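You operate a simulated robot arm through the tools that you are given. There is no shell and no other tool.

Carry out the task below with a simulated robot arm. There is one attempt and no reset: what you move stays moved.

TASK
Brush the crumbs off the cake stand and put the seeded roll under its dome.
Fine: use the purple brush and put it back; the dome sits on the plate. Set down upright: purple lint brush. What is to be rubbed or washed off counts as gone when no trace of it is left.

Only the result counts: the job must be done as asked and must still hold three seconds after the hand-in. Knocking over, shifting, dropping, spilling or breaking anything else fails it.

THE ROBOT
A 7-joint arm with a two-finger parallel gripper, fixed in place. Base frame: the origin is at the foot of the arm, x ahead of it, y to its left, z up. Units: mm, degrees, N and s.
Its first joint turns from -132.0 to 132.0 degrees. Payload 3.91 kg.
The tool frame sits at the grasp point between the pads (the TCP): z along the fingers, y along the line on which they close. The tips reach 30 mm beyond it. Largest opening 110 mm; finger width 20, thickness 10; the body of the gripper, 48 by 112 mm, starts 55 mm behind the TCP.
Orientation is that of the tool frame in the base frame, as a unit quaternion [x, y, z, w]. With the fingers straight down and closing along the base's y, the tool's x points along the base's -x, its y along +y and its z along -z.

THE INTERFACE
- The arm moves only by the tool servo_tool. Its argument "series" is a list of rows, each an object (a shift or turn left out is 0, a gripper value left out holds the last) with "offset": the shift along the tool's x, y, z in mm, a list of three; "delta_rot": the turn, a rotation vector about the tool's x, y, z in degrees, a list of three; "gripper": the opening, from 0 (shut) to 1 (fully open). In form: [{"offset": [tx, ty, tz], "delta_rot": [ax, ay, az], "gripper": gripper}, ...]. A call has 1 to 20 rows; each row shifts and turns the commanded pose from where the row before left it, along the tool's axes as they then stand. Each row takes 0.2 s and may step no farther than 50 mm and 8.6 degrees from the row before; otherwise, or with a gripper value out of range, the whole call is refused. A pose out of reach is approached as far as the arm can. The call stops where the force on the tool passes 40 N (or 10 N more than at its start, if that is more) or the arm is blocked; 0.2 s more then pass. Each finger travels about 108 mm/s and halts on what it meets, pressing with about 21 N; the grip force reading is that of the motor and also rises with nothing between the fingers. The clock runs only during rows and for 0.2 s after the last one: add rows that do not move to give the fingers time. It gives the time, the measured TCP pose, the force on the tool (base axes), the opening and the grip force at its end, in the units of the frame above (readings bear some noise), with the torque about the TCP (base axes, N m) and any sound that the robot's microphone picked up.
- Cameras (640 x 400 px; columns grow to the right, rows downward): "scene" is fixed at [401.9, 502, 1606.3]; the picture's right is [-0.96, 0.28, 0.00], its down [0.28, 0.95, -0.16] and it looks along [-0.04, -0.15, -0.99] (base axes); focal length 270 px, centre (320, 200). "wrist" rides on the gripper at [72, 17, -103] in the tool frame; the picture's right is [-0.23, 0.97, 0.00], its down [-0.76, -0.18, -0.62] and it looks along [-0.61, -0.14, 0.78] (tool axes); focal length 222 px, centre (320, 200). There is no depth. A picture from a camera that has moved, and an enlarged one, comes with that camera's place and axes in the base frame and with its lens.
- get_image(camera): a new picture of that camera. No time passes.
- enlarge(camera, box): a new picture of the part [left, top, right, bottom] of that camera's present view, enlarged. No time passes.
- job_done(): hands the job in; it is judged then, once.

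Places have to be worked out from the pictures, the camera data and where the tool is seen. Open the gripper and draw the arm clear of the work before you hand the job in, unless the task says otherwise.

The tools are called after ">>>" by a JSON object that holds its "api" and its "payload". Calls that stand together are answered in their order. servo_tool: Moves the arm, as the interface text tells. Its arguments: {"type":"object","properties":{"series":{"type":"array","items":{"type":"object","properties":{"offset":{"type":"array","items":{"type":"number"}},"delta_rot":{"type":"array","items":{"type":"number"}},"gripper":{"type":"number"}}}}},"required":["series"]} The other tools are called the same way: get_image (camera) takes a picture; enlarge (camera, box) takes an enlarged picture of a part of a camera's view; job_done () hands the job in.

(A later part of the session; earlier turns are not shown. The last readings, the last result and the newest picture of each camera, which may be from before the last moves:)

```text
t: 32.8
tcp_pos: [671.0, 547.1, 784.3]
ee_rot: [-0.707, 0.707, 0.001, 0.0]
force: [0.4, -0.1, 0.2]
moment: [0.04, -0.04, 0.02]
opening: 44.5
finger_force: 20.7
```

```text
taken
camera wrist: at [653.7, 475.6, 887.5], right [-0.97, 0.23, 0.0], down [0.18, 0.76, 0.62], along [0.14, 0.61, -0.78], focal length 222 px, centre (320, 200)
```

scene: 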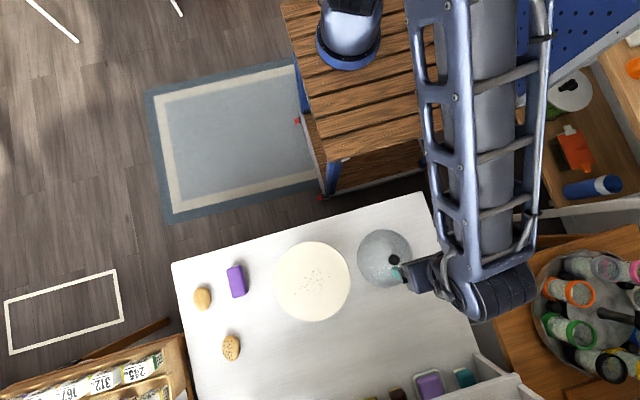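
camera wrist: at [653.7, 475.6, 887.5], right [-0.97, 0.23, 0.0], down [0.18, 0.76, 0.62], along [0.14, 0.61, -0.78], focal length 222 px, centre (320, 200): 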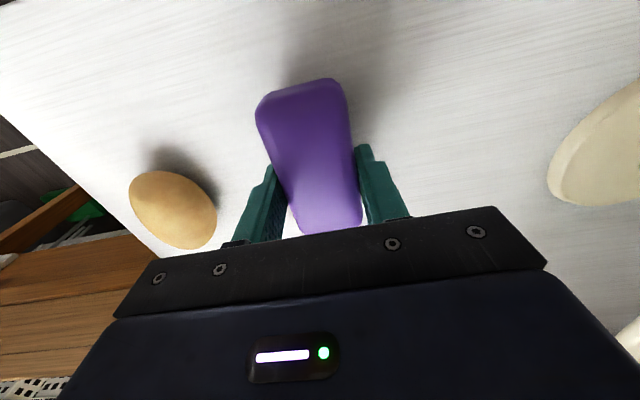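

Brush gripped at 44.5 mm; return pose is TCP ≈(671, 546, 783.5). Lifting it and carrying it over the plate centre.

>>> {"api": "servo_tool", "payload": {"series": [{"offset": [0, 0, -10]}, {"offset": [0, 0, -30]}, {"offset": [0, 0, -40]}, {"offset": [0, 0, -40]}, {"offset": [0, 0, -40]}, {"offset": [-9.2, 43.8, 0]}, {"offset": [-9.2, 43.8, 0]}, {"offset": [-9.2, 43.8, 0]}, {"offset": [-9.2, 43.8, 0]}, {"offset": [-9.2, 43.8, 0]}, {}, {"offset": [0, 0, 25]}, {"offset": [0, 0, 15]}, {}]}}

>>> {"api": "get_image", "payload": {"camera": "wrist"}}

>>> {"api": "get_image", "payload": {"camera": "scene"}}

```text
t: 35.8
tcp_pos: [456.3, 592.7, 906.1]
ee_rot: [-0.707, 0.707, 0.0, 0.0]
force: [-0.1, 0.1, -0.6]
moment: [-0.04, 0.02, -0.01]
opening: 44.5
finger_force: 20.8
```

```text
taken
camera wrist: at [437.7, 521.8, 1009.3], right [-0.97, 0.23, 0.0], down [0.18, 0.76, 0.62], along [0.14, 0.61, -0.78], focal length 222 px, centre (320, 200)
```

wrist: 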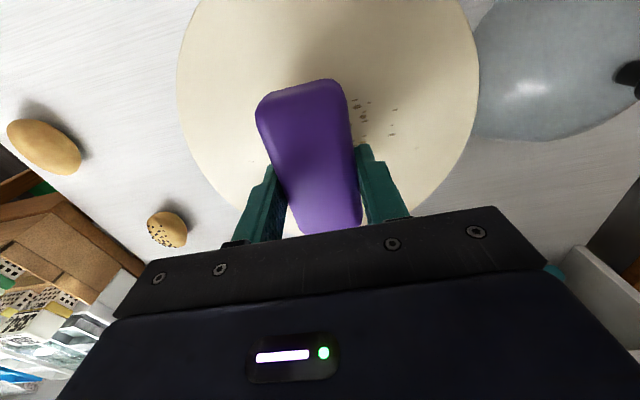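

```text
taken
```

scene: 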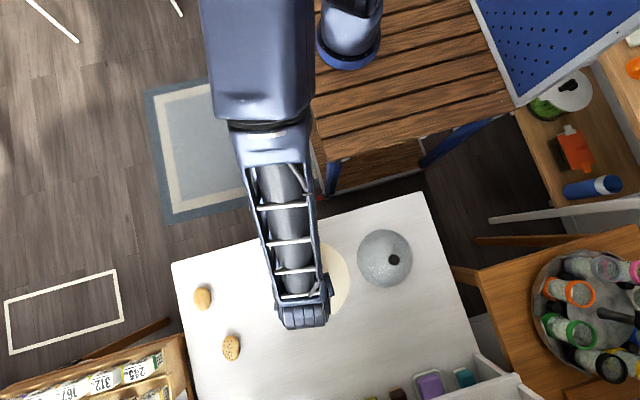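

Brush is over the plate centre, with contact expected at TCP z≈894. Lowering in small steps.

>>> {"api": "servo_tool", "payload": {"series": [{"offset": [0, 0, 4]}, {"offset": [0, 0, 2]}, {"offset": [0, 0, 1]}, {"offset": [0, 0, 1]}, {}]}}

```text
t: 37.0
tcp_pos: [454.8, 591.7, 897.9]
ee_rot: [0.707, -0.707, 0.0, 0.0]
force: [5.4, 0.3, 15.2]
moment: [-0.03, -0.15, 0.02]
opening: 44.6
finger_force: 21.1
```

Contact made with 15 N, a bit firm. Backing off slightly and starting a gentle stroke along x.

>>> {"api": "servo_tool", "payload": {"series": [{"offset": [0, 0, -0.6]}, {}]}}

```text
t: 37.6
tcp_pos: [452.8, 591.3, 898.4]
ee_rot: [-0.707, 0.707, 0.0, 0.001]
force: [4.3, 1.2, 15.1]
moment: [0.17, -0.1, -0.02]
opening: 44.3
finger_force: 20.8
```

>>> {"api": "servo_tool", "payload": {"series": [{"offset": [0, 0, -0.8]}, {}]}}

```text
t: 38.2
tcp_pos: [452.8, 590.3, 897.5]
ee_rot: [-0.707, 0.707, 0.0, 0.0]
force: [0.0, 2.2, 5.5]
moment: [0.28, 0.01, 0.0]
opening: 44.6
finger_force: 21.3
```

Now pressing with ~5.5 N. Stroke toward +x first (slow), then read forces.

>>> {"api": "servo_tool", "payload": {"series": [{"offset": [0, -8, 0]}, {"offset": [0, -8, 0]}, {"offset": [0, -8, 0]}, {"offset": [0, -8, 0]}, {"offset": [0, -8, 0]}, {"offset": [0, -8, 0]}, {"offset": [0, -7, 0]}]}}

>>> {"api": "get_image", "payload": {"camera": "wrist"}}

```text
t: 39.8
tcp_pos: [508.5, 589.7, 896.6]
ee_rot: [-0.707, 0.707, -0.001, -0.001]
force: [0.3, -0.4, -0.5]
moment: [0.01, -0.01, -0.01]
opening: 44.5
finger_force: 21.3
```

```text
taken
camera wrist: at [490.5, 518.8, 1001.2], right [-0.97, 0.23, 0.0], down [0.18, 0.76, 0.62], along [0.14, 0.61, -0.78], focal length 222 px, centre (320, 200)
```

wrist: 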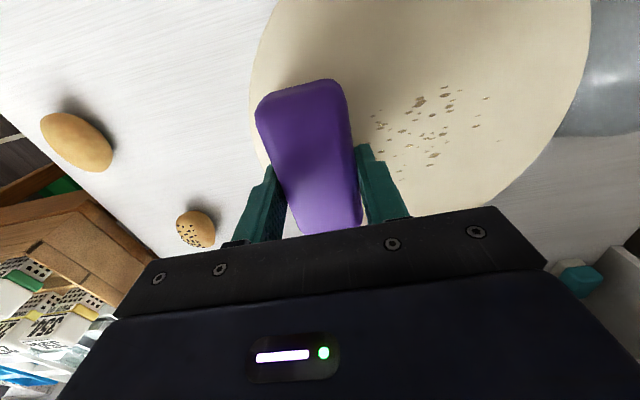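

Contact was lost during the stroke (force ≈0). Let me look at the crumbs and then re-establish contact here.

>>> {"api": "enlarge", "payload": {"camera": "wrist", "box": [340, 40, 540, 190]}}

>>> {"api": "servo_tool", "payload": {"series": [{"offset": [0, 0, 1]}, {}]}}

```text
2.67 times, centred on (440, 115) of wrist
camera zoom: at [490.5, 518.8, 1001.2], right [-0.97, 0.23, 0.0], down [0.18, 0.76, 0.62], along [0.14, 0.61, -0.78], focal length 592 px, centre (0, 427)
```

zoom: 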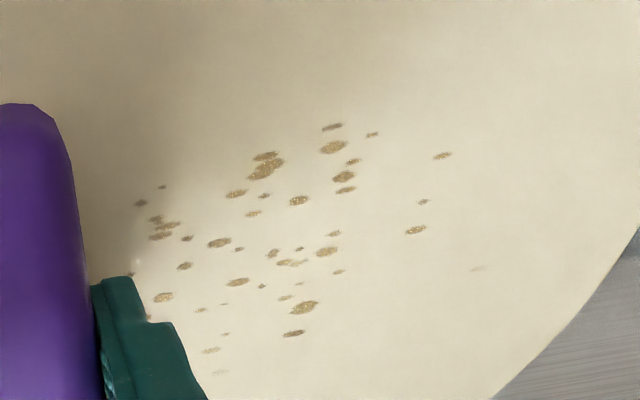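

```text
t: 40.4
tcp_pos: [508.6, 590.5, 898.2]
ee_rot: [0.707, -0.707, 0.0, -0.001]
force: [2.0, -3.3, 16.6]
moment: [-0.08, -0.01, 0.04]
opening: 44.4
finger_force: 21.3
```

Contact again at 16 N. I'll stroke toward −x through the centre at this height, watching the force.

>>> {"api": "servo_tool", "payload": {"series": [{"offset": [0, 8, -0.2]}, {"offset": [0, 8, 0]}, {"offset": [0, 8, 0]}, {"offset": [0, 8, 0]}]}}

>>> {"api": "get_image", "payload": {"camera": "wrist"}}

```text
t: 41.4
tcp_pos: [476.7, 591.6, 896.9]
ee_rot: [-0.707, 0.707, 0.0, 0.0]
force: [2.1, -0.5, 9.6]
moment: [0.23, -0.09, -0.06]
opening: 44.6
finger_force: 21.0
```

```text
taken
camera wrist: at [458.9, 519.7, 999.7], right [-0.97, 0.23, 0.0], down [0.18, 0.76, 0.62], along [0.14, 0.61, -0.78], focal length 222 px, centre (320, 200)
```

wrist: 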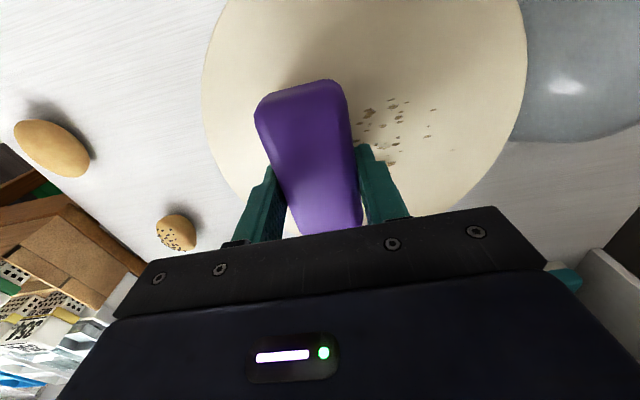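

Contact held at ~10 N. Continuing the stroke to x≈395.

>>> {"api": "servo_tool", "payload": {"series": [{"offset": [0, 8, 0]}, {"offset": [0, 8, 0]}, {"offset": [0, 8, 0]}, {"offset": [0, 8, 0]}, {"offset": [0, 8, 0]}]}}

>>> {"api": "get_image", "payload": {"camera": "wrist"}}

```text
t: 42.6
tcp_pos: [434.7, 591.0, 897.0]
ee_rot: [-0.707, 0.707, 0.0, 0.001]
force: [-0.8, -0.4, -0.5]
moment: [0.02, 0.02, -0.01]
opening: 44.3
finger_force: 20.6
```

```text
taken
camera wrist: at [417.2, 519.9, 1000.1], right [-0.97, 0.23, 0.0], down [0.18, 0.76, 0.62], along [0.14, 0.61, -0.78], focal length 222 px, centre (320, 200)
```

wrist: 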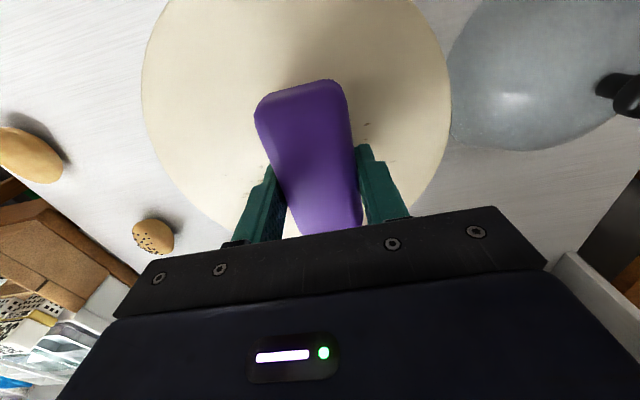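

Crumbs on the swept side look gone. Contact lightened again; pressing down slightly and continuing toward −x.

>>> {"api": "servo_tool", "payload": {"series": [{"offset": [0, 0, 0.7]}, {}]}}

```text
t: 43.2
tcp_pos: [435.8, 590.8, 896.5]
ee_rot: [-0.707, 0.707, 0.0, 0.0]
force: [-1.2, 0.9, 4.1]
moment: [0.07, 0.1, 0.02]
opening: 44.2
finger_force: 21.3
```

>>> {"api": "servo_tool", "payload": {"series": [{"offset": [0, 0, 0.4]}, {"offset": [0, 8, 0.1]}, {"offset": [0, 8, 0.1]}, {"offset": [0, 8, 0.1]}, {"offset": [0, 8, 0.1]}, {"offset": [0, 8, 0]}]}}

>>> {"api": "get_image", "payload": {"camera": "wrist"}}

```text
t: 44.6
tcp_pos: [397.3, 590.5, 895.4]
ee_rot: [0.707, -0.707, 0.0, 0.0]
force: [3.7, 0.6, 16.1]
moment: [-0.08, -0.47, 0.02]
opening: 44.8
finger_force: 21.3
```

```text
taken
camera wrist: at [379.8, 520.3, 998.4], right [-0.97, 0.23, 0.0], down [0.18, 0.76, 0.62], along [0.14, 0.61, -0.78], focal length 222 px, centre (320, 200)
```

wrist: 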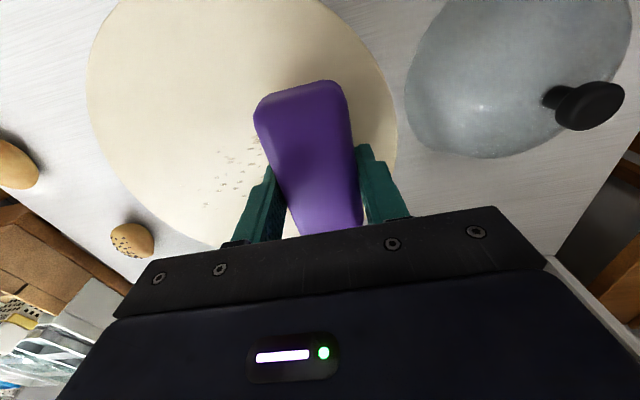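

Good contact here; remaining crumbs appear faded. Let me check them closely.

>>> {"api": "enlarge", "payload": {"camera": "wrist", "box": [150, 80, 290, 230]}}

```text
2.67 times, centred on (220, 155) of wrist
camera zoom: at [379.8, 520.3, 998.4], right [-0.97, 0.23, 0.0], down [0.18, 0.76, 0.62], along [0.14, 0.61, -0.78], focal length 592 px, centre (587, 320)
```

zoom: 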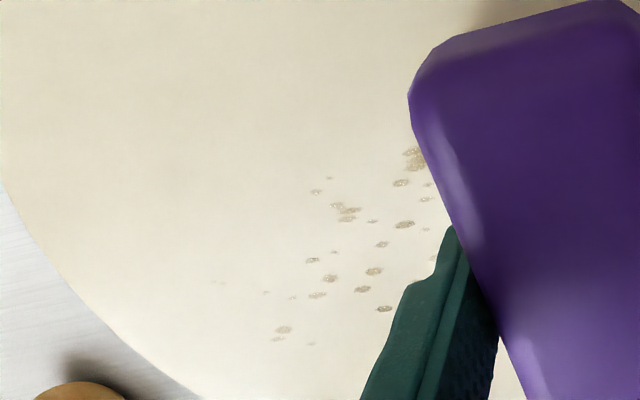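

Crumbs are fading with each pass. Sweeping back toward +x with contact.

>>> {"api": "servo_tool", "payload": {"series": [{"offset": [0, -8, 0]}, {"offset": [0, -8, 0]}, {"offset": [0, -8, 0.1]}, {"offset": [0, -8, 0.1]}, {"offset": [0, -8, 0.1]}]}}

```text
t: 45.8
tcp_pos: [435.9, 590.2, 894.5]
ee_rot: [0.708, -0.706, 0.0, -0.001]
force: [-0.3, -0.3, 3.2]
moment: [0.1, 0.05, 0.03]
opening: 44.6
finger_force: 21.1
```

>>> {"api": "servo_tool", "payload": {"series": [{"offset": [0, 0, 0.5]}, {"offset": [0, -8, 0.1]}, {"offset": [0, -8, 0.1]}, {"offset": [0, -8, 0.1]}, {"offset": [0, -8, 0]}, {"offset": [0, -8, 0]}]}}

```text
t: 47.2
tcp_pos: [476.4, 591.1, 896.4]
ee_rot: [-0.707, 0.707, 0.0, 0.0]
force: [0.3, 0.0, -0.5]
moment: [-0.02, -0.01, -0.03]
opening: 44.7
finger_force: 21.4
```

Contact lost again, so the brush is likely creeping up in the grip when pressed hard. I'll press lightly and move in shorter segments.

>>> {"api": "servo_tool", "payload": {"series": [{"offset": [0, 0, 0.6]}, {"offset": [0, -8, 0.1]}, {"offset": [0, -8, 0.1]}]}}

>>> {"api": "get_image", "payload": {"camera": "wrist"}}

```text
t: 48.0
tcp_pos: [491.0, 589.8, 895.2]
ee_rot: [-0.707, 0.707, 0.001, 0.0]
force: [-3.8, 0.5, 14.5]
moment: [-0.03, 0.28, -0.04]
opening: 44.7
finger_force: 21.4
```

```text
taken
camera wrist: at [473.4, 519.3, 997.8], right [-0.97, 0.23, 0.0], down [0.18, 0.76, 0.62], along [0.14, 0.61, -0.78], focal length 222 px, centre (320, 200)
```

wrist: 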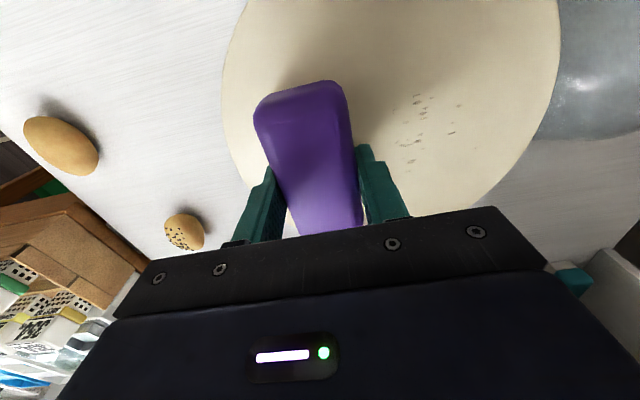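

>>> {"api": "servo_tool", "payload": {"series": [{"offset": [0, -8, 0]}, {"offset": [0, -8, 0]}, {"offset": [0, -4, 0]}, {"offset": [0, 8, 0.1]}, {"offset": [0, 8, 0.1]}, {"offset": [0, 8, 0.1]}, {"offset": [0, 8, 0.1]}]}}

```text
t: 49.6
tcp_pos: [481.2, 588.3, 894.9]
ee_rot: [-0.707, 0.707, -0.001, 0.0]
force: [1.1, -1.0, -1.6]
moment: [0.04, -0.03, -0.04]
opening: 44.7
finger_force: 20.8
```

>>> {"api": "servo_tool", "payload": {"series": [{"offset": [0, 0, 0.4]}, {}]}}

```text
t: 50.2
tcp_pos: [481.2, 590.0, 893.7]
ee_rot: [0.708, -0.707, 0.0, 0.0]
force: [0.3, 0.1, 1.0]
moment: [-0.09, 0.0, 0.03]
opening: 44.5
finger_force: 21.1
```

>>> {"api": "servo_tool", "payload": {"series": [{"offset": [0, 0, 0.4]}, {"offset": [0, 6, 0]}, {"offset": [0, 6, 0]}]}}

```text
t: 51.0
tcp_pos: [467.7, 592.2, 892.3]
ee_rot: [0.707, -0.707, 0.0, -0.001]
force: [1.2, -1.0, 6.5]
moment: [-0.03, -0.16, 0.03]
opening: 44.1
finger_force: 20.8
```

Good, ~6.5 N while sliding. Continue this gentle stroke toward −x.

>>> {"api": "servo_tool", "payload": {"series": [{"offset": [0, 6, 0]}, {"offset": [0, 6, 0]}, {"offset": [0, 6, 0]}, {"offset": [0, 6, 0]}]}}

```text
t: 52.0
tcp_pos: [443.6, 591.4, 891.7]
ee_rot: [-0.707, 0.707, 0.0, 0.001]
force: [5.1, 0.9, 16.2]
moment: [-0.02, -0.11, 0.0]
opening: 44.6
finger_force: 21.0
```

>>> {"api": "servo_tool", "payload": {"series": [{"offset": [0, 6, 0]}, {"offset": [0, 6, 0]}, {"offset": [0, 6, 0]}, {"offset": [0, 6, 0]}]}}

>>> {"api": "get_image", "payload": {"camera": "wrist"}}

```text
t: 53.0
tcp_pos: [419.4, 591.0, 892.7]
ee_rot: [0.707, -0.707, 0.001, 0.001]
force: [-0.2, -0.1, -0.4]
moment: [0.02, -0.02, -0.02]
opening: 44.4
finger_force: 21.1
```

```text
taken
camera wrist: at [401.9, 520.3, 995.8], right [-0.97, 0.23, 0.0], down [0.18, 0.76, 0.62], along [0.14, 0.61, -0.78], focal length 222 px, centre (320, 200)
```

wrist: 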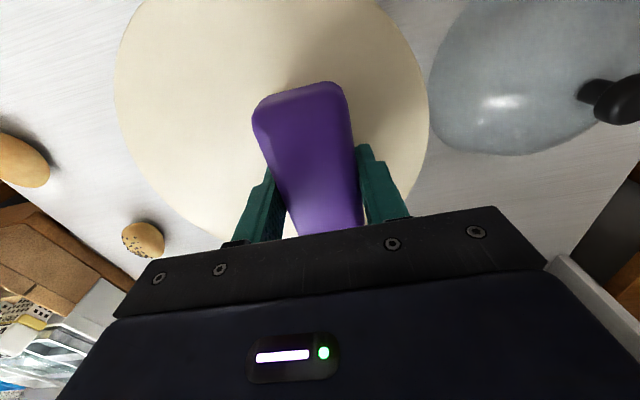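

Left part looks clear now. Pressing lightly and finishing the −x end.

>>> {"api": "servo_tool", "payload": {"series": [{"offset": [0, 0, 0.5]}, {"offset": [0, 6, 0]}, {"offset": [0, 6, 0]}, {"offset": [0, 6, 0]}, {"offset": [0, 5, 0]}]}}

>>> {"api": "get_image", "payload": {"camera": "wrist"}}

>>> {"api": "enlarge", "payload": {"camera": "wrist", "box": [90, 0, 400, 230]}}

```text
t: 54.2
tcp_pos: [398.0, 589.8, 892.3]
ee_rot: [0.708, -0.707, 0.0, 0.0]
force: [0.8, 0.3, -0.4]
moment: [0.02, 0.01, -0.01]
opening: 44.4
finger_force: 20.6
```

```text
taken
camera wrist: at [380.1, 520.0, 995.6], right [-0.97, 0.23, 0.0], down [0.18, 0.76, 0.62], along [0.14, 0.61, -0.78], focal length 222 px, centre (320, 200)
```

wrist: 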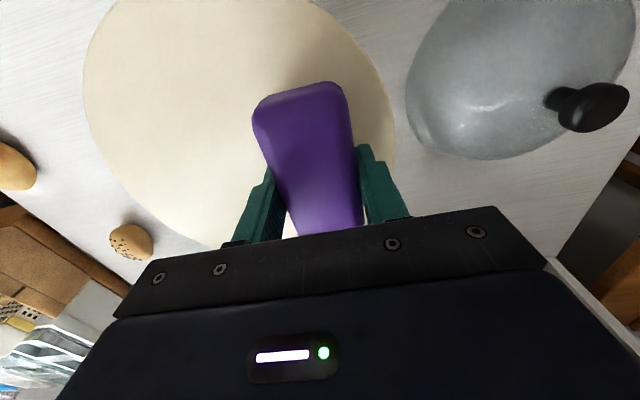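

```text
1.74 times, centred on (245, 115) of wrist
camera zoom: at [380.1, 520.0, 995.6], right [-0.97, 0.23, 0.0], down [0.18, 0.76, 0.62], along [0.14, 0.61, -0.78], focal length 386 px, centre (450, 348)
```

zoom: 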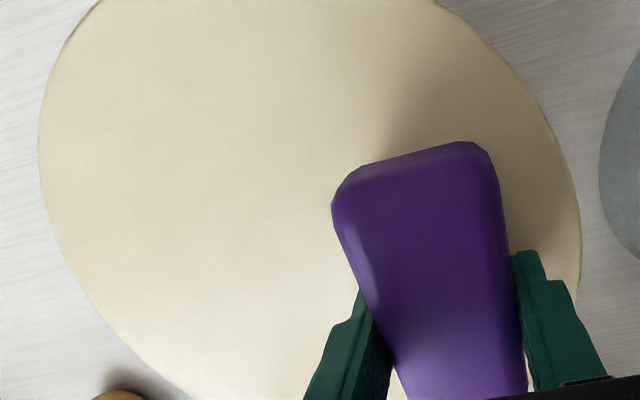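

Visible plate area looks clean. Lifting and moving aside to inspect the whole plate.

>>> {"api": "servo_tool", "payload": {"series": [{"offset": [0, 0, -10]}, {"offset": [0, 0, -30]}, {"offset": [0, 0, -20]}, {"offset": [10, -45, 0]}, {"offset": [10, -45, 0]}, {"offset": [10, -45, 0]}, {"offset": [10, -45, 0]}, {"offset": [0, -45, 0]}, {}]}}

>>> {"api": "get_image", "payload": {"camera": "wrist"}}

>>> {"api": "enlarge", "payload": {"camera": "scene", "box": [260, 230, 370, 330]}}

>>> {"api": "get_image", "payload": {"camera": "scene"}}

```text
t: 56.2
tcp_pos: [625.1, 551.9, 950.1]
ee_rot: [0.707, -0.707, 0.0, 0.0]
force: [0.0, 0.1, -0.2]
moment: [0.02, -0.02, -0.01]
opening: 44.5
finger_force: 20.7
```

```text
taken
camera wrist: at [607.1, 482.3, 1054.5], right [-0.97, 0.23, 0.0], down [0.18, 0.76, 0.62], along [0.14, 0.61, -0.78], focal length 222 px, centre (320, 200)
```

wrist: 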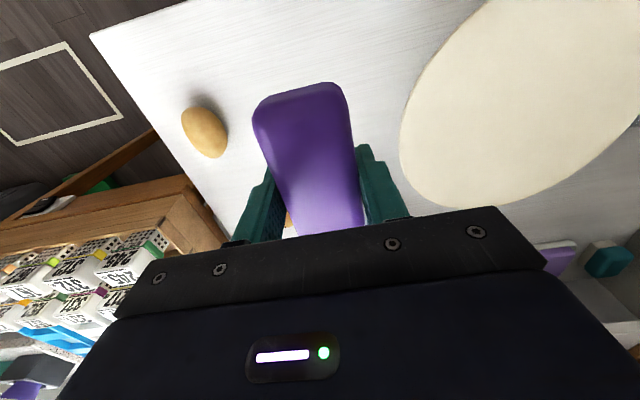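

```text
4.00 times, centred on (315, 280) of scene
camera zoom: at [401.9, 502.0, 1606.3], right [-0.96, 0.28, 0.0], down [0.28, 0.95, -0.16], along [-0.04, -0.15, -0.99], focal length 1079 px, centre (340, -120)
```

zoom: 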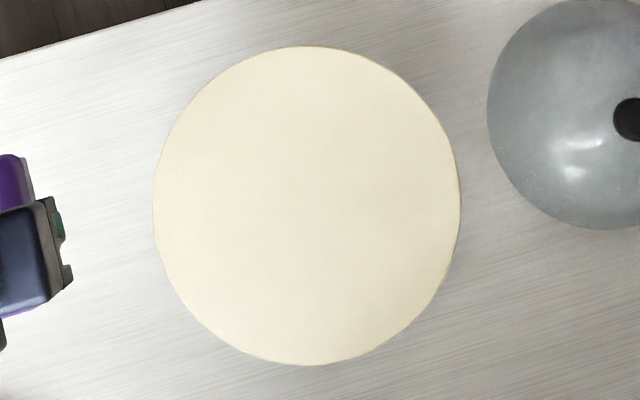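

```text
taken
```

scene: 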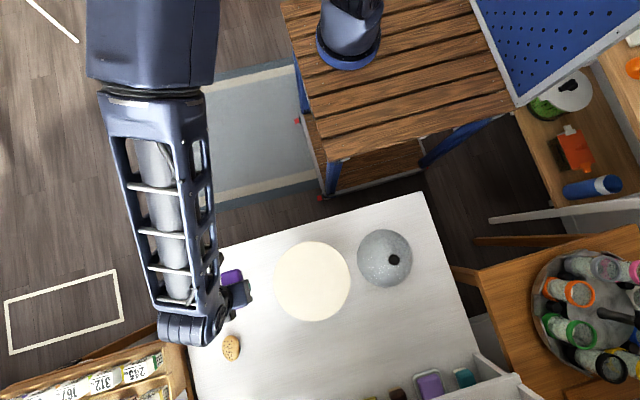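

The plate appears clean and unmoved. Zooming in further to check for faint traces.

>>> {"api": "enlarge", "payload": {"camera": "scene", "box": [295, 260, 345, 300]}}

>>> {"api": "enlarge", "payload": {"camera": "scene", "box": [272, 265, 322, 305]}}

>>> {"api": "enlarge", "payload": {"camera": "wrist", "box": [400, 0, 640, 210]}}

```text
10.00 times, centred on (320, 280) of scene
camera zoom: at [401.9, 502.0, 1606.3], right [-0.96, 0.28, 0.0], down [0.28, 0.95, -0.16], along [-0.04, -0.15, -0.99], focal length 2697 px, centre (320, -600)
```

zoom: 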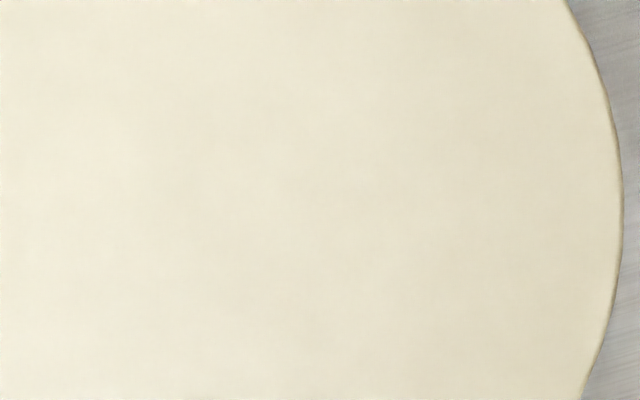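

```text
10.00 times, centred on (297, 285) of scene
camera zoom: at [401.9, 502.0, 1606.3], right [-0.96, 0.28, 0.0], down [0.28, 0.95, -0.16], along [-0.04, -0.15, -0.99], focal length 2697 px, centre (550, -650)
```

zoom: 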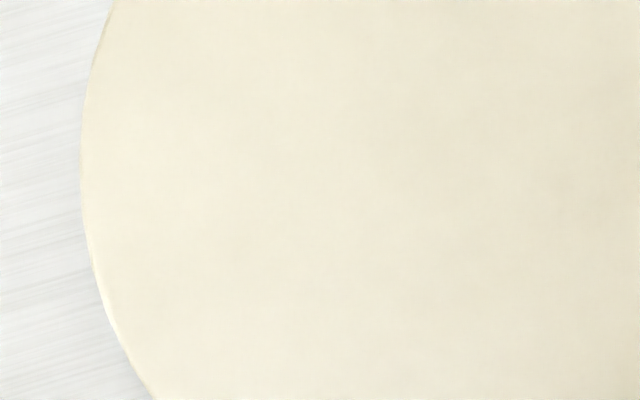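

```text
1.90 times, centred on (520, 105) of wrist
camera zoom: at [607.1, 482.3, 1054.5], right [-0.97, 0.23, 0.0], down [0.18, 0.76, 0.62], along [0.14, 0.61, -0.78], focal length 423 px, centre (-61, 381)
```

zoom: 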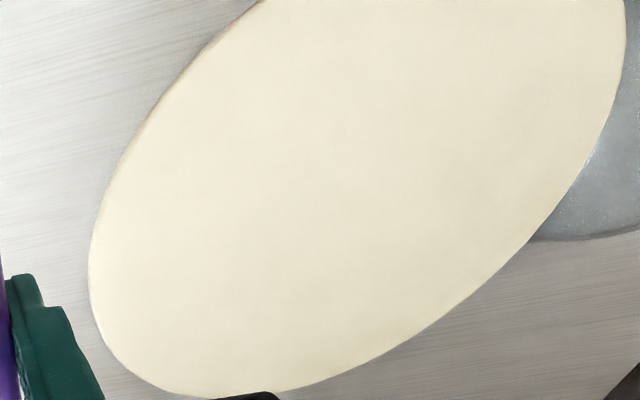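

No trace visible anywhere, but for safety I'll do one more light double pass over the crumb area to eliminate any invisible residue, starting at the +x end.

>>> {"api": "servo_tool", "payload": {"series": [{"offset": [-13.3, 38, 0]}, {"offset": [-13.3, 38, 0]}, {"offset": [-13.3, 36, 0]}, {"offset": [0, 0, 25]}, {"offset": [0, 0, 20]}, {"offset": [0, 0, 8]}, {"offset": [0, 0, 3]}, {"offset": [0, 0, 1]}, {}]}}

```text
t: 58.2
tcp_pos: [508.9, 589.9, 895.7]
ee_rot: [0.707, -0.707, 0.0, 0.0]
force: [0.1, -1.5, 0.3]
moment: [-0.04, 0.0, 0.0]
opening: 44.5
finger_force: 20.5
```

>>> {"api": "servo_tool", "payload": {"series": [{"offset": [0, 0, 1]}, {"offset": [0, 0, 0.5]}, {}]}}

```text
t: 59.0
tcp_pos: [509.3, 588.9, 892.7]
ee_rot: [-0.707, 0.707, 0.0, -0.001]
force: [0.2, 0.1, -0.4]
moment: [0.01, -0.02, 0.03]
opening: 44.5
finger_force: 21.1
```

>>> {"api": "servo_tool", "payload": {"series": [{"offset": [0, 0, 0.6]}, {}, {"offset": [0, 0, 0.4]}, {}]}}

```text
t: 60.0
tcp_pos: [509.5, 590.7, 891.5]
ee_rot: [0.708, -0.707, 0.0, -0.001]
force: [0.0, 0.3, -0.3]
moment: [0.01, 0.01, 0.01]
opening: 44.3
finger_force: 21.3
```

>>> {"api": "servo_tool", "payload": {"series": [{"offset": [0, 0, 0.5]}, {}, {"offset": [0, 0, 0.4]}, {}]}}

```text
t: 61.0
tcp_pos: [510.9, 590.7, 892.5]
ee_rot: [-0.707, 0.707, 0.001, 0.0]
force: [-0.2, -2.5, 8.0]
moment: [0.03, 0.05, -0.03]
opening: 44.7
finger_force: 20.9
```

Light contact of 8 N. Stroking toward −x gently.

>>> {"api": "servo_tool", "payload": {"series": [{"offset": [0, -6, 0]}, {"offset": [0, 6, 0]}, {"offset": [0, 6, 0]}, {"offset": [0, 6, 0]}, {"offset": [0, 6, 0]}]}}

```text
t: 62.2
tcp_pos: [492.8, 590.5, 891.8]
ee_rot: [0.707, -0.707, -0.001, 0.0]
force: [4.5, 0.6, 15.5]
moment: [-0.06, -0.13, 0.03]
opening: 44.6
finger_force: 20.9
```

>>> {"api": "servo_tool", "payload": {"series": [{"offset": [0, 7, 0]}, {"offset": [0, 7, 0]}, {"offset": [0, 7, 0]}, {"offset": [0, 7, 0]}, {"offset": [0, 7, 0]}]}}

```text
t: 63.4
tcp_pos: [458.2, 590.8, 892.1]
ee_rot: [0.707, -0.707, 0.001, 0.0]
force: [3.0, 0.3, 10.1]
moment: [0.09, -0.07, -0.01]
opening: 44.8
finger_force: 21.4
```

>>> {"api": "servo_tool", "payload": {"series": [{"offset": [0, 7, 0]}, {"offset": [0, 7, 0]}, {"offset": [0, 7, 0]}, {"offset": [0, 7, 0]}, {"offset": [0, 7, 0]}]}}

```text
t: 64.6
tcp_pos: [422.5, 590.1, 890.9]
ee_rot: [0.707, -0.707, 0.001, 0.0]
force: [2.0, -0.7, 6.2]
moment: [0.1, -0.07, 0.02]
opening: 44.4
finger_force: 21.4
```

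>>> {"api": "servo_tool", "payload": {"series": [{"offset": [0, 7, 0.15]}, {"offset": [0, 7, 0]}, {"offset": [0, 7, 0]}, {"offset": [0, 7, 0]}, {"offset": [0, 6, 0]}]}}

```text
t: 65.8
tcp_pos: [387.7, 590.9, 892.3]
ee_rot: [-0.707, 0.707, 0.0, 0.0]
force: [0.4, 0.2, -0.6]
moment: [-0.01, 0.02, 0.0]
opening: 44.7
finger_force: 20.5
```

>>> {"api": "servo_tool", "payload": {"series": [{"offset": [0, 0, 0.4]}, {}]}}

```text
t: 66.4
tcp_pos: [387.6, 591.1, 891.5]
ee_rot: [-0.707, 0.707, 0.001, 0.0]
force: [-0.7, -0.3, 7.1]
moment: [-0.16, 0.07, -0.01]
opening: 44.2
finger_force: 20.7
```

>>> {"api": "servo_tool", "payload": {"series": [{"offset": [0, -7, 0]}, {"offset": [0, -7, 0]}, {"offset": [0, -7, 0]}, {"offset": [0, -7, 0]}]}}

```text
t: 67.4
tcp_pos: [414.3, 591.9, 889.8]
ee_rot: [0.707, -0.707, 0.0, -0.001]
force: [-4.6, 0.6, 16.3]
moment: [0.0, 0.12, -0.05]
opening: 44.6
finger_force: 22.0
```

Good wiping contact throughout. Now lifting and returning the brush toward its original spot at (671, 546).

>>> {"api": "servo_tool", "payload": {"series": [{"offset": [0, 0, -10]}, {"offset": [0, 0, -30]}, {"offset": [0, 0, -20]}, {"offset": [7.4, -42.6, 0]}, {"offset": [7.4, -42.6, 0]}, {"offset": [7.4, -42.6, 0]}, {"offset": [7.4, -42.6, 0]}, {"offset": [7.4, -42.6, 0]}, {"offset": [7.4, -42.6, 0]}, {}]}}

>>> {"api": "get_image", "payload": {"camera": "wrist"}}

>>> {"api": "enlarge", "payload": {"camera": "scene", "box": [180, 220, 380, 370]}}

>>> {"api": "enlarge", "payload": {"camera": "scene", "box": [290, 255, 350, 305]}}

```text
t: 69.6
tcp_pos: [671.0, 543.3, 946.3]
ee_rot: [-0.707, 0.707, -0.001, 0.0]
force: [0.1, -0.3, -0.9]
moment: [0.0, -0.01, 0.01]
opening: 44.4
finger_force: 21.1
```

```text
taken
camera wrist: at [653.4, 472.1, 1049.4], right [-0.97, 0.23, 0.0], down [0.18, 0.76, 0.62], along [0.14, 0.61, -0.78], focal length 222 px, centre (320, 200)
```

wrist: 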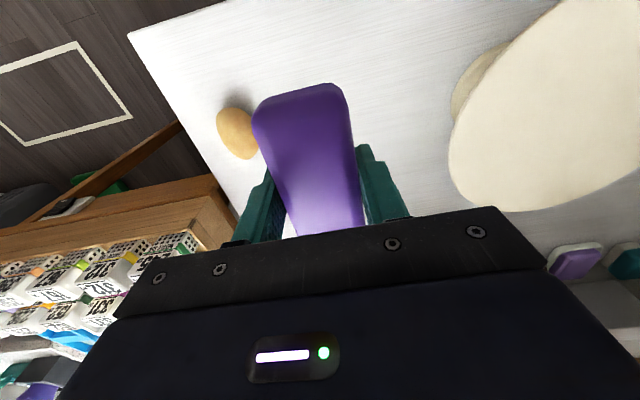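

```text
2.67 times, centred on (280, 295) of scene
camera zoom: at [401.9, 502.0, 1606.3], right [-0.96, 0.28, 0.0], down [0.28, 0.95, -0.16], along [-0.04, -0.15, -0.99], focal length 719 px, centre (427, -53)
```

zoom: 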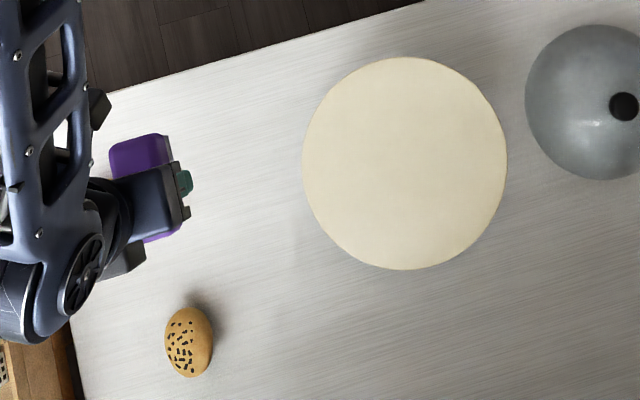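

```text
8.00 times, centred on (320, 280) of scene
camera zoom: at [401.9, 502.0, 1606.3], right [-0.96, 0.28, 0.0], down [0.28, 0.95, -0.16], along [-0.04, -0.15, -0.99], focal length 2158 px, centre (320, -440)
```

zoom: 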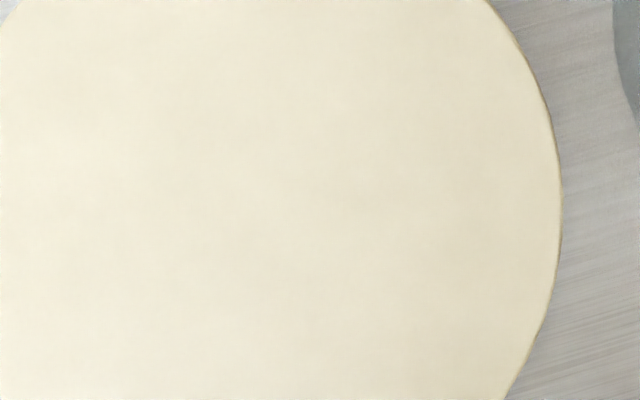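

Plate is clean. Lowering the brush toward the table with a gentle approach near z≈780.

>>> {"api": "servo_tool", "payload": {"series": [{"offset": [-2.5, 0, 40]}, {"offset": [0, 0, 40]}, {"offset": [0, 0, 40]}, {"offset": [0, 0, 25]}, {"offset": [0, 0, 10]}, {"offset": [0, 0, 5]}, {}]}}

```text
t: 71.2
tcp_pos: [672.7, 548.2, 790.6]
ee_rot: [-0.707, 0.707, 0.0, -0.001]
force: [0.0, 0.6, 0.8]
moment: [-0.01, -0.02, -0.01]
opening: 44.5
finger_force: 20.6
```

>>> {"api": "servo_tool", "payload": {"series": [{"offset": [0, 0, 4]}, {"offset": [0, 0, 2]}, {"offset": [0, 0, 2]}, {"offset": [0, 0, 1]}, {}]}}

```text
t: 72.4
tcp_pos: [670.6, 549.0, 781.9]
ee_rot: [-0.707, 0.707, 0.0, 0.0]
force: [-0.6, -0.9, -1.0]
moment: [0.05, -0.01, -0.03]
opening: 44.5
finger_force: 21.1
```

>>> {"api": "servo_tool", "payload": {"series": [{"offset": [1.5, 0, 1]}, {}, {"offset": [0, 0, 0.8]}, {}, {"offset": [0, 0, 0.6]}, {}]}}

```text
t: 73.8
tcp_pos: [672.9, 547.9, 779.9]
ee_rot: [-0.707, 0.708, 0.001, 0.0]
force: [0.7, 1.2, 0.3]
moment: [-0.04, -0.02, -0.01]
opening: 44.6
finger_force: 21.0
```

>>> {"api": "servo_tool", "payload": {"series": [{"offset": [0, 0, 0.6]}, {}, {"offset": [0, 0, 0.5]}, {}]}}

```text
t: 74.8
tcp_pos: [672.4, 546.9, 779.0]
ee_rot: [0.707, -0.707, 0.0, -0.002]
force: [1.1, 0.2, -0.9]
moment: [-0.01, -0.01, -0.02]
opening: 44.5
finger_force: 21.2
```

>>> {"api": "servo_tool", "payload": {"series": [{"offset": [0, 0, 0.6]}, {}, {"offset": [0, 0, 0.5]}, {}]}}

>>> {"api": "get_image", "payload": {"camera": "wrist"}}

```text
t: 75.8
tcp_pos: [671.8, 548.0, 777.6]
ee_rot: [0.707, -0.707, 0.0, 0.0]
force: [-0.2, 0.5, -0.1]
moment: [0.0, 0.01, -0.02]
opening: 44.6
finger_force: 20.6
```

```text
taken
camera wrist: at [653.5, 476.3, 880.6], right [-0.97, 0.23, 0.0], down [0.18, 0.76, 0.62], along [0.14, 0.61, -0.78], focal length 222 px, centre (320, 200)
```

wrist: 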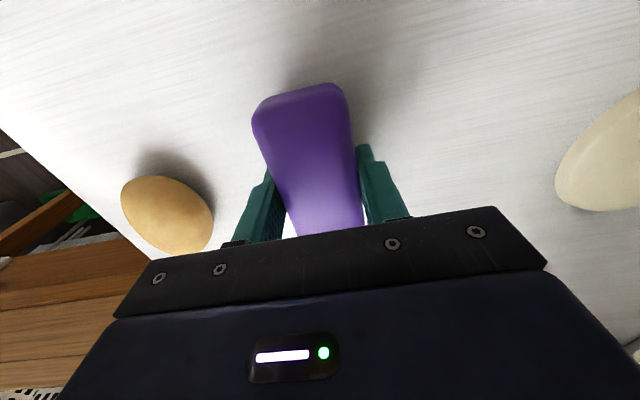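

>>> {"api": "servo_tool", "payload": {"series": [{"offset": [0, 0, 0.6]}, {}, {"offset": [0, 0, 0.5]}, {}]}}

```text
t: 76.8
tcp_pos: [672.2, 548.5, 776.6]
ee_rot: [0.707, -0.707, 0.0, 0.0]
force: [-2.4, -0.1, 11.7]
moment: [-0.08, 0.08, -0.07]
opening: 44.3
finger_force: 21.0
```

Contact with the table (11.7 N): the brush is down. Opening and retreating straight up.

>>> {"api": "servo_tool", "payload": {"series": [{"offset": [0, 0, -0.4], "gripper": 0.5}, {}, {"gripper": 0.75}, {}, {}, {"offset": [0, 0, -10]}, {"offset": [0, 0, -30]}, {"offset": [0, 0, -40]}, {"offset": [0, 0, -40]}, {"offset": [0, 0, -40]}]}}

>>> {"api": "get_image", "payload": {"camera": "wrist"}}

>>> {"api": "enlarge", "payload": {"camera": "scene", "box": [180, 220, 380, 370]}}

```text
t: 79.0
tcp_pos: [672.1, 546.5, 935.3]
ee_rot: [-0.707, 0.707, 0.0, 0.001]
force: [1.0, -0.2, -0.5]
moment: [-0.01, -0.02, 0.03]
opening: 82.7
finger_force: 0.0
```

```text
taken
camera wrist: at [654.2, 475.8, 1038.3], right [-0.97, 0.23, 0.0], down [0.18, 0.76, 0.62], along [0.14, 0.61, -0.78], focal length 222 px, centre (320, 200)
```

wrist: 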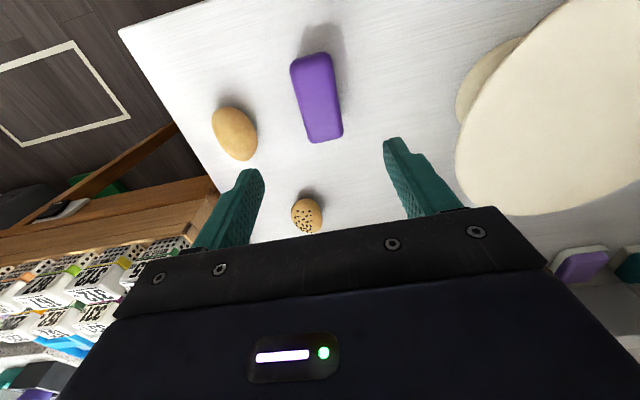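

```text
2.67 times, centred on (280, 295) of scene
camera zoom: at [401.9, 502.0, 1606.3], right [-0.96, 0.28, 0.0], down [0.28, 0.95, -0.16], along [-0.04, -0.15, -0.99], focal length 719 px, centre (427, -53)
```

zoom: 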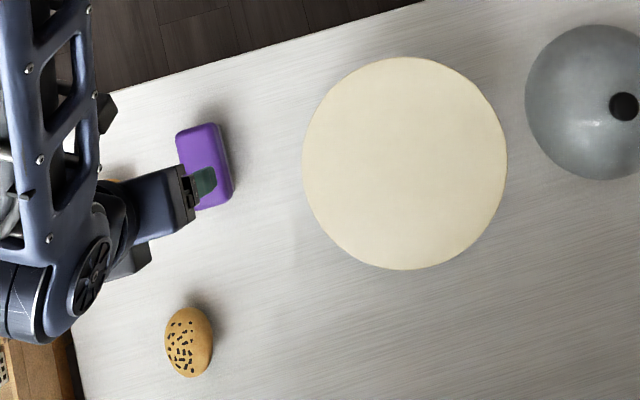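

Brush is back in place, upright. Now examining the seeded roll's position and orientation, since it's near the edge of reach.

>>> {"api": "enlarge", "payload": {"camera": "wrist", "box": [265, 170, 345, 250]}}

>>> {"api": "enlarge", "payload": {"camera": "scene", "box": [205, 325, 255, 370]}}

```text
5.00 times, centred on (305, 210) of wrist
camera zoom: at [654.2, 475.8, 1038.3], right [-0.97, 0.23, 0.0], down [0.18, 0.76, 0.62], along [0.14, 0.61, -0.78], focal length 1111 px, centre (395, 150)
```

zoom: 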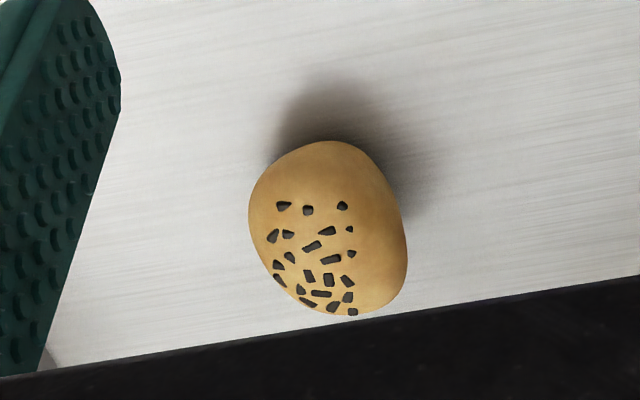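

```text
8.89 times, centred on (230, 348) of scene
camera zoom: at [401.9, 502.0, 1606.3], right [-0.96, 0.28, 0.0], down [0.28, 0.95, -0.16], along [-0.04, -0.15, -0.99], focal length 2398 px, centre (1120, -1111)
```

zoom: 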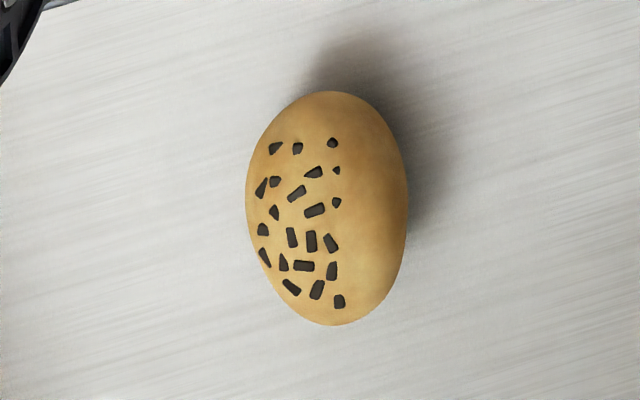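

The roll is ~52×76 mm, centred at ≈(735, 717), long axis ~10° from y — about 1027 mm from the base, so I'll tilt the tool 30° outward. Yawing and tilting in place first.

>>> {"api": "servo_tool", "payload": {"series": [{"delta_rot": [0, 0, 5]}, {"delta_rot": [0, 0, 5]}, {"delta_rot": [0, -7.5, 0]}, {"delta_rot": [0, -7.5, 0]}, {"delta_rot": [0, -7.5, 0]}, {"delta_rot": [0, -7.5, 0]}, {}]}}

>>> {"api": "get_image", "payload": {"camera": "wrist"}}

>>> {"api": "get_image", "payload": {"camera": "scene"}}

```text
t: 80.6
tcp_pos: [672.0, 547.6, 936.3]
ee_rot: [-0.621, 0.739, 0.167, 0.199]
force: [-0.1, 0.1, -0.2]
moment: [0.04, 0.01, 0.01]
opening: 82.3
finger_force: 0.1
```

```text
taken
camera wrist: at [634.3, 439.0, 990.0], right [-0.92, 0.36, 0.11], down [0.24, 0.31, 0.92], along [0.3, 0.88, -0.37], focal length 222 px, centre (320, 200)
```

wrist: 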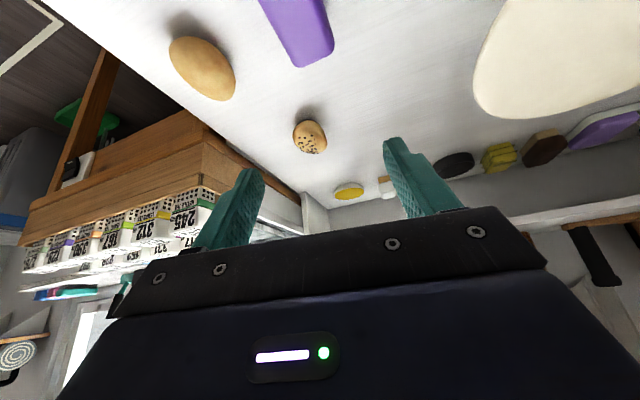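

```text
taken
```

scene: 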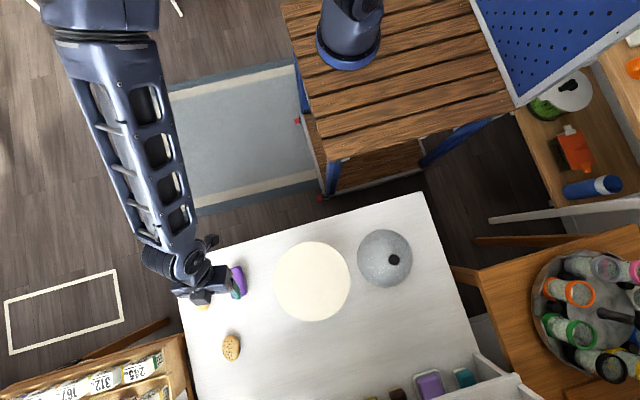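

Moving along to a hover point 100 mm short of the roll along the tilted approach axis, checking reach.

>>> {"api": "servo_tool", "payload": {"series": [{"offset": [-17, -8.1, 31]}, {"offset": [-17, -8.1, 31]}, {"offset": [-17, -8.1, 31]}, {"offset": [-17, -8.1, 31]}, {}]}}

>>> {"api": "get_image", "payload": {"camera": "wrist"}}

>>> {"api": "enlarge", "payload": {"camera": "wrist", "box": [220, 90, 440, 250]}}

```text
t: 81.8
tcp_pos: [727.6, 659.4, 861.6]
ee_rot: [-0.621, 0.74, 0.166, 0.198]
force: [0.1, 0.7, -0.2]
moment: [0.02, 0.03, 0.0]
opening: 82.3
finger_force: 0.0
```

```text
taken
camera wrist: at [689.9, 552.0, 915.0], right [-0.92, 0.36, 0.11], down [0.24, 0.31, 0.92], along [0.3, 0.88, -0.37], focal length 222 px, centre (320, 200)
```

wrist: 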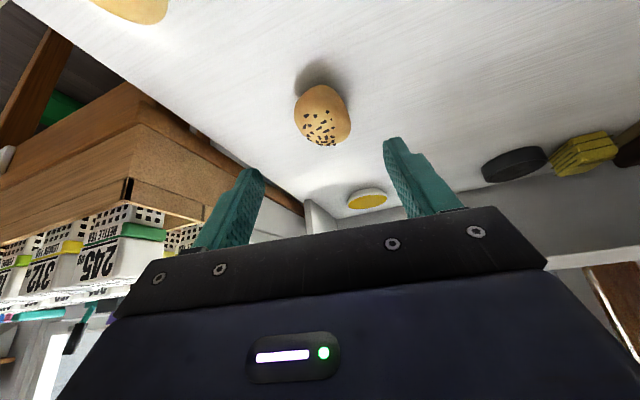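

```text
2.50 times, centred on (330, 170) of wrist
camera zoom: at [689.9, 552.0, 915.0], right [-0.92, 0.36, 0.11], down [0.24, 0.31, 0.92], along [0.3, 0.88, -0.37], focal length 555 px, centre (295, 275)
```

zoom: 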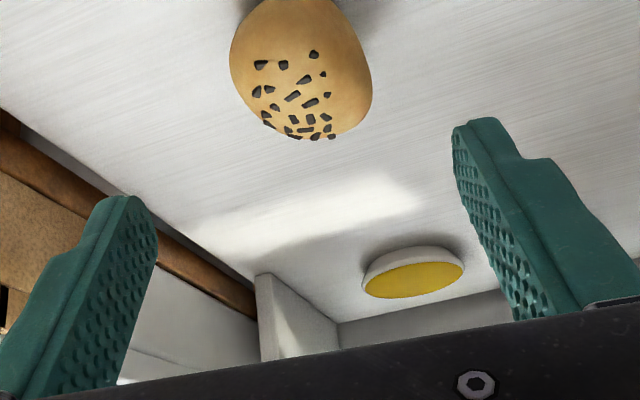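

Reach is fine and the roll lies on the tool axis (within ~3 mm). Advancing along the axis.

>>> {"api": "servo_tool", "payload": {"series": [{"offset": [0, 1, 25]}, {"offset": [0, 1, 25]}, {"offset": [0, 0, 20]}, {"offset": [0, 0, 15]}, {}]}}

>>> {"api": "get_image", "payload": {"camera": "wrist"}}

>>> {"api": "enlarge", "payload": {"camera": "wrist", "box": [220, 90, 440, 250]}}

```text
t: 83.0
tcp_pos: [731.0, 701.7, 787.7]
ee_rot: [-0.621, 0.74, 0.166, 0.198]
force: [0.5, 0.0, -0.4]
moment: [-0.02, -0.01, -0.04]
opening: 82.5
finger_force: 0.0
```

```text
taken
camera wrist: at [694.2, 593.7, 842.5], right [-0.92, 0.36, 0.11], down [0.24, 0.31, 0.92], along [0.3, 0.88, -0.37], focal length 222 px, centre (320, 200)
```

wrist: 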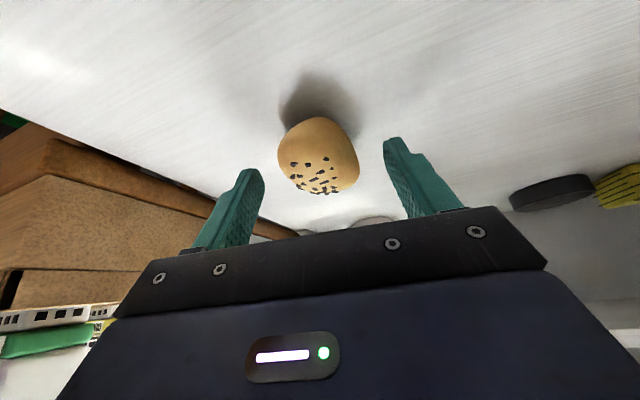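

```text
2.50 times, centred on (330, 170) of wrist
camera zoom: at [694.2, 593.7, 842.5], right [-0.92, 0.36, 0.11], down [0.24, 0.31, 0.92], along [0.3, 0.88, -0.37], focal length 555 px, centre (295, 275)
```

zoom: 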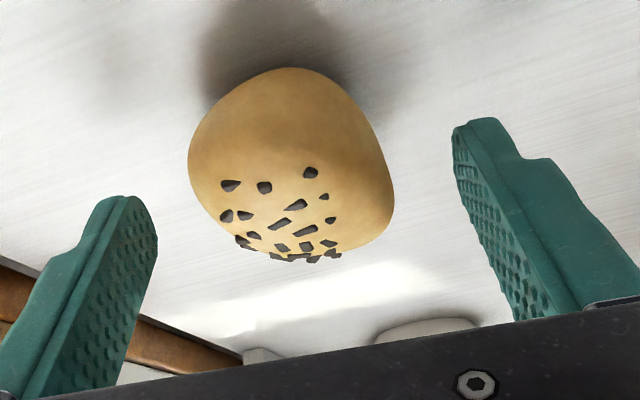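

Alignment is good (tips midpoint coincides with the roll centre). Advancing 12 mm more and closing.

>>> {"api": "servo_tool", "payload": {"series": [{"offset": [0, 0, 6]}, {"offset": [0, 0, 6]}, {}, {"gripper": 0.55}, {}, {"gripper": 0.2}, {}, {}, {}]}}

>>> {"api": "get_image", "payload": {"camera": "wrist"}}

```text
t: 85.0
tcp_pos: [732.0, 708.6, 777.3]
ee_rot: [-0.621, 0.74, 0.166, 0.198]
force: [0.9, -0.8, 1.2]
moment: [0.0, -0.04, -0.05]
opening: 51.1
finger_force: 20.8
```

```text
taken
camera wrist: at [694.9, 601.7, 831.2], right [-0.92, 0.36, 0.11], down [0.24, 0.31, 0.92], along [0.3, 0.88, -0.37], focal length 222 px, centre (320, 200)
```

wrist: 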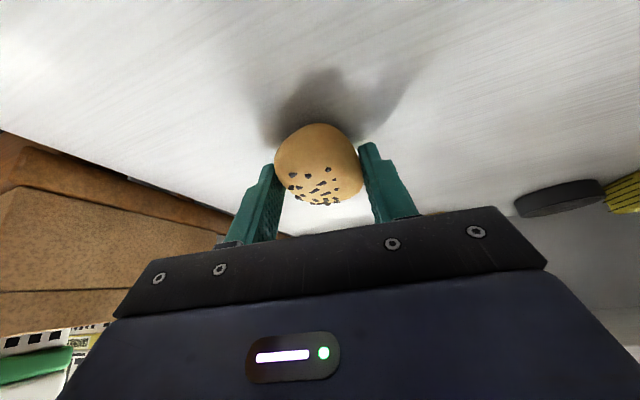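

Roll gripped at 51 mm. Lifting it vertically.

>>> {"api": "servo_tool", "payload": {"series": [{"offset": [-2.5, 0, -4.3]}, {"offset": [-7.5, 0, -13]}, {"offset": [-15, 0, -26]}, {"offset": [-15, 0, -26]}, {"offset": [-15, 0, -26]}, {"offset": [-15, 0, -26]}, {"offset": [-7.5, 0, -13]}, {}]}}

>>> {"api": "get_image", "payload": {"camera": "wrist"}}

>>> {"api": "get_image", "payload": {"camera": "scene"}}

```text
t: 86.8
tcp_pos: [732.2, 708.4, 933.1]
ee_rot: [-0.621, 0.74, 0.166, 0.198]
force: [-0.4, 0.3, -0.4]
moment: [0.01, 0.04, 0.03]
opening: 51.2
finger_force: 21.0
```

```text
taken
camera wrist: at [695.1, 600.7, 985.5], right [-0.92, 0.36, 0.11], down [0.24, 0.31, 0.92], along [0.3, 0.88, -0.37], focal length 222 px, centre (320, 200)
```

wrist: 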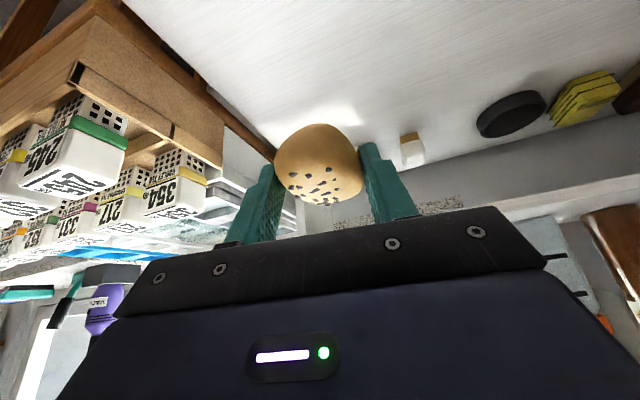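

```text
taken
```

scene: 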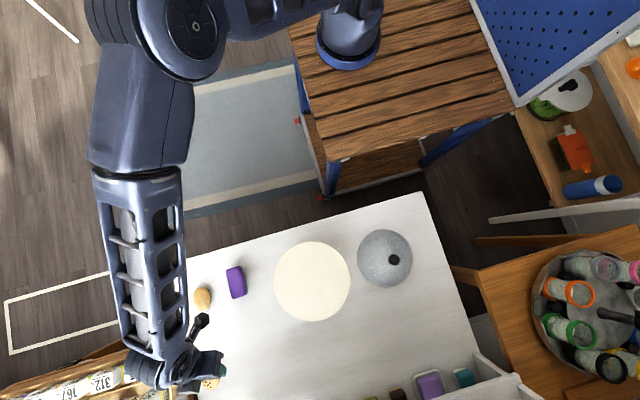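

Roll is held securely. Carrying it over to the plate centre at this height.

>>> {"api": "servo_tool", "payload": {"series": [{"offset": [21.2, 36.5, -12.3]}, {"offset": [21.2, 36.5, -12.3]}, {"offset": [21.2, 36.5, -12.3]}, {"offset": [21.2, 36.5, -12.3]}, {"offset": [21.2, 36.5, -12.3]}, {"offset": [21.2, 36.5, -12.3]}, {"offset": [21.2, 36.5, -12.3]}, {}]}}

>>> {"api": "get_image", "payload": {"camera": "wrist"}}

>>> {"api": "get_image", "payload": {"camera": "scene"}}

```text
t: 88.6
tcp_pos: [447.4, 586.8, 930.0]
ee_rot: [-0.62, 0.74, 0.166, 0.199]
force: [-0.4, -0.8, -1.5]
moment: [0.04, -0.03, 0.0]
opening: 51.2
finger_force: 21.3
```

```text
taken
camera wrist: at [410.4, 478.6, 984.4], right [-0.92, 0.36, 0.11], down [0.24, 0.31, 0.92], along [0.3, 0.88, -0.37], focal length 222 px, centre (320, 200)
```

wrist: 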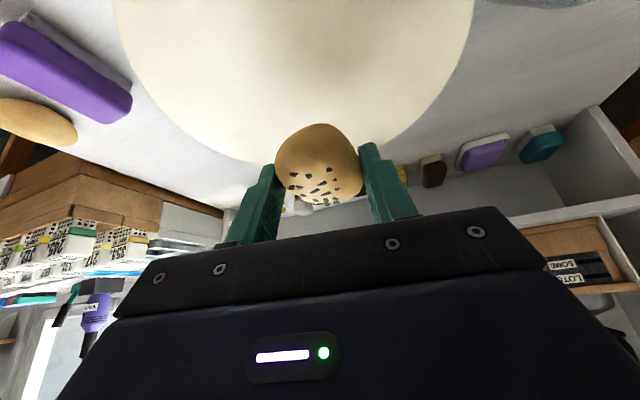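

```text
taken
```

scene: 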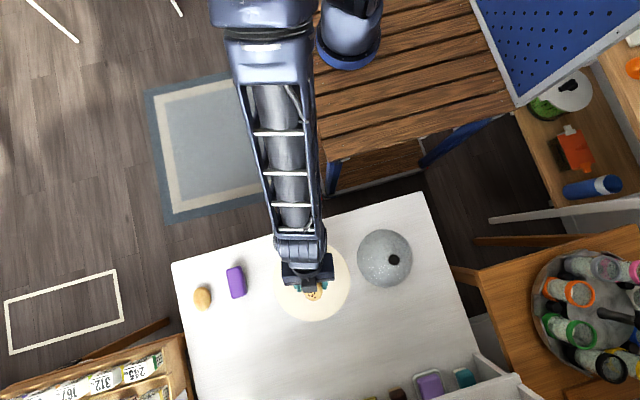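

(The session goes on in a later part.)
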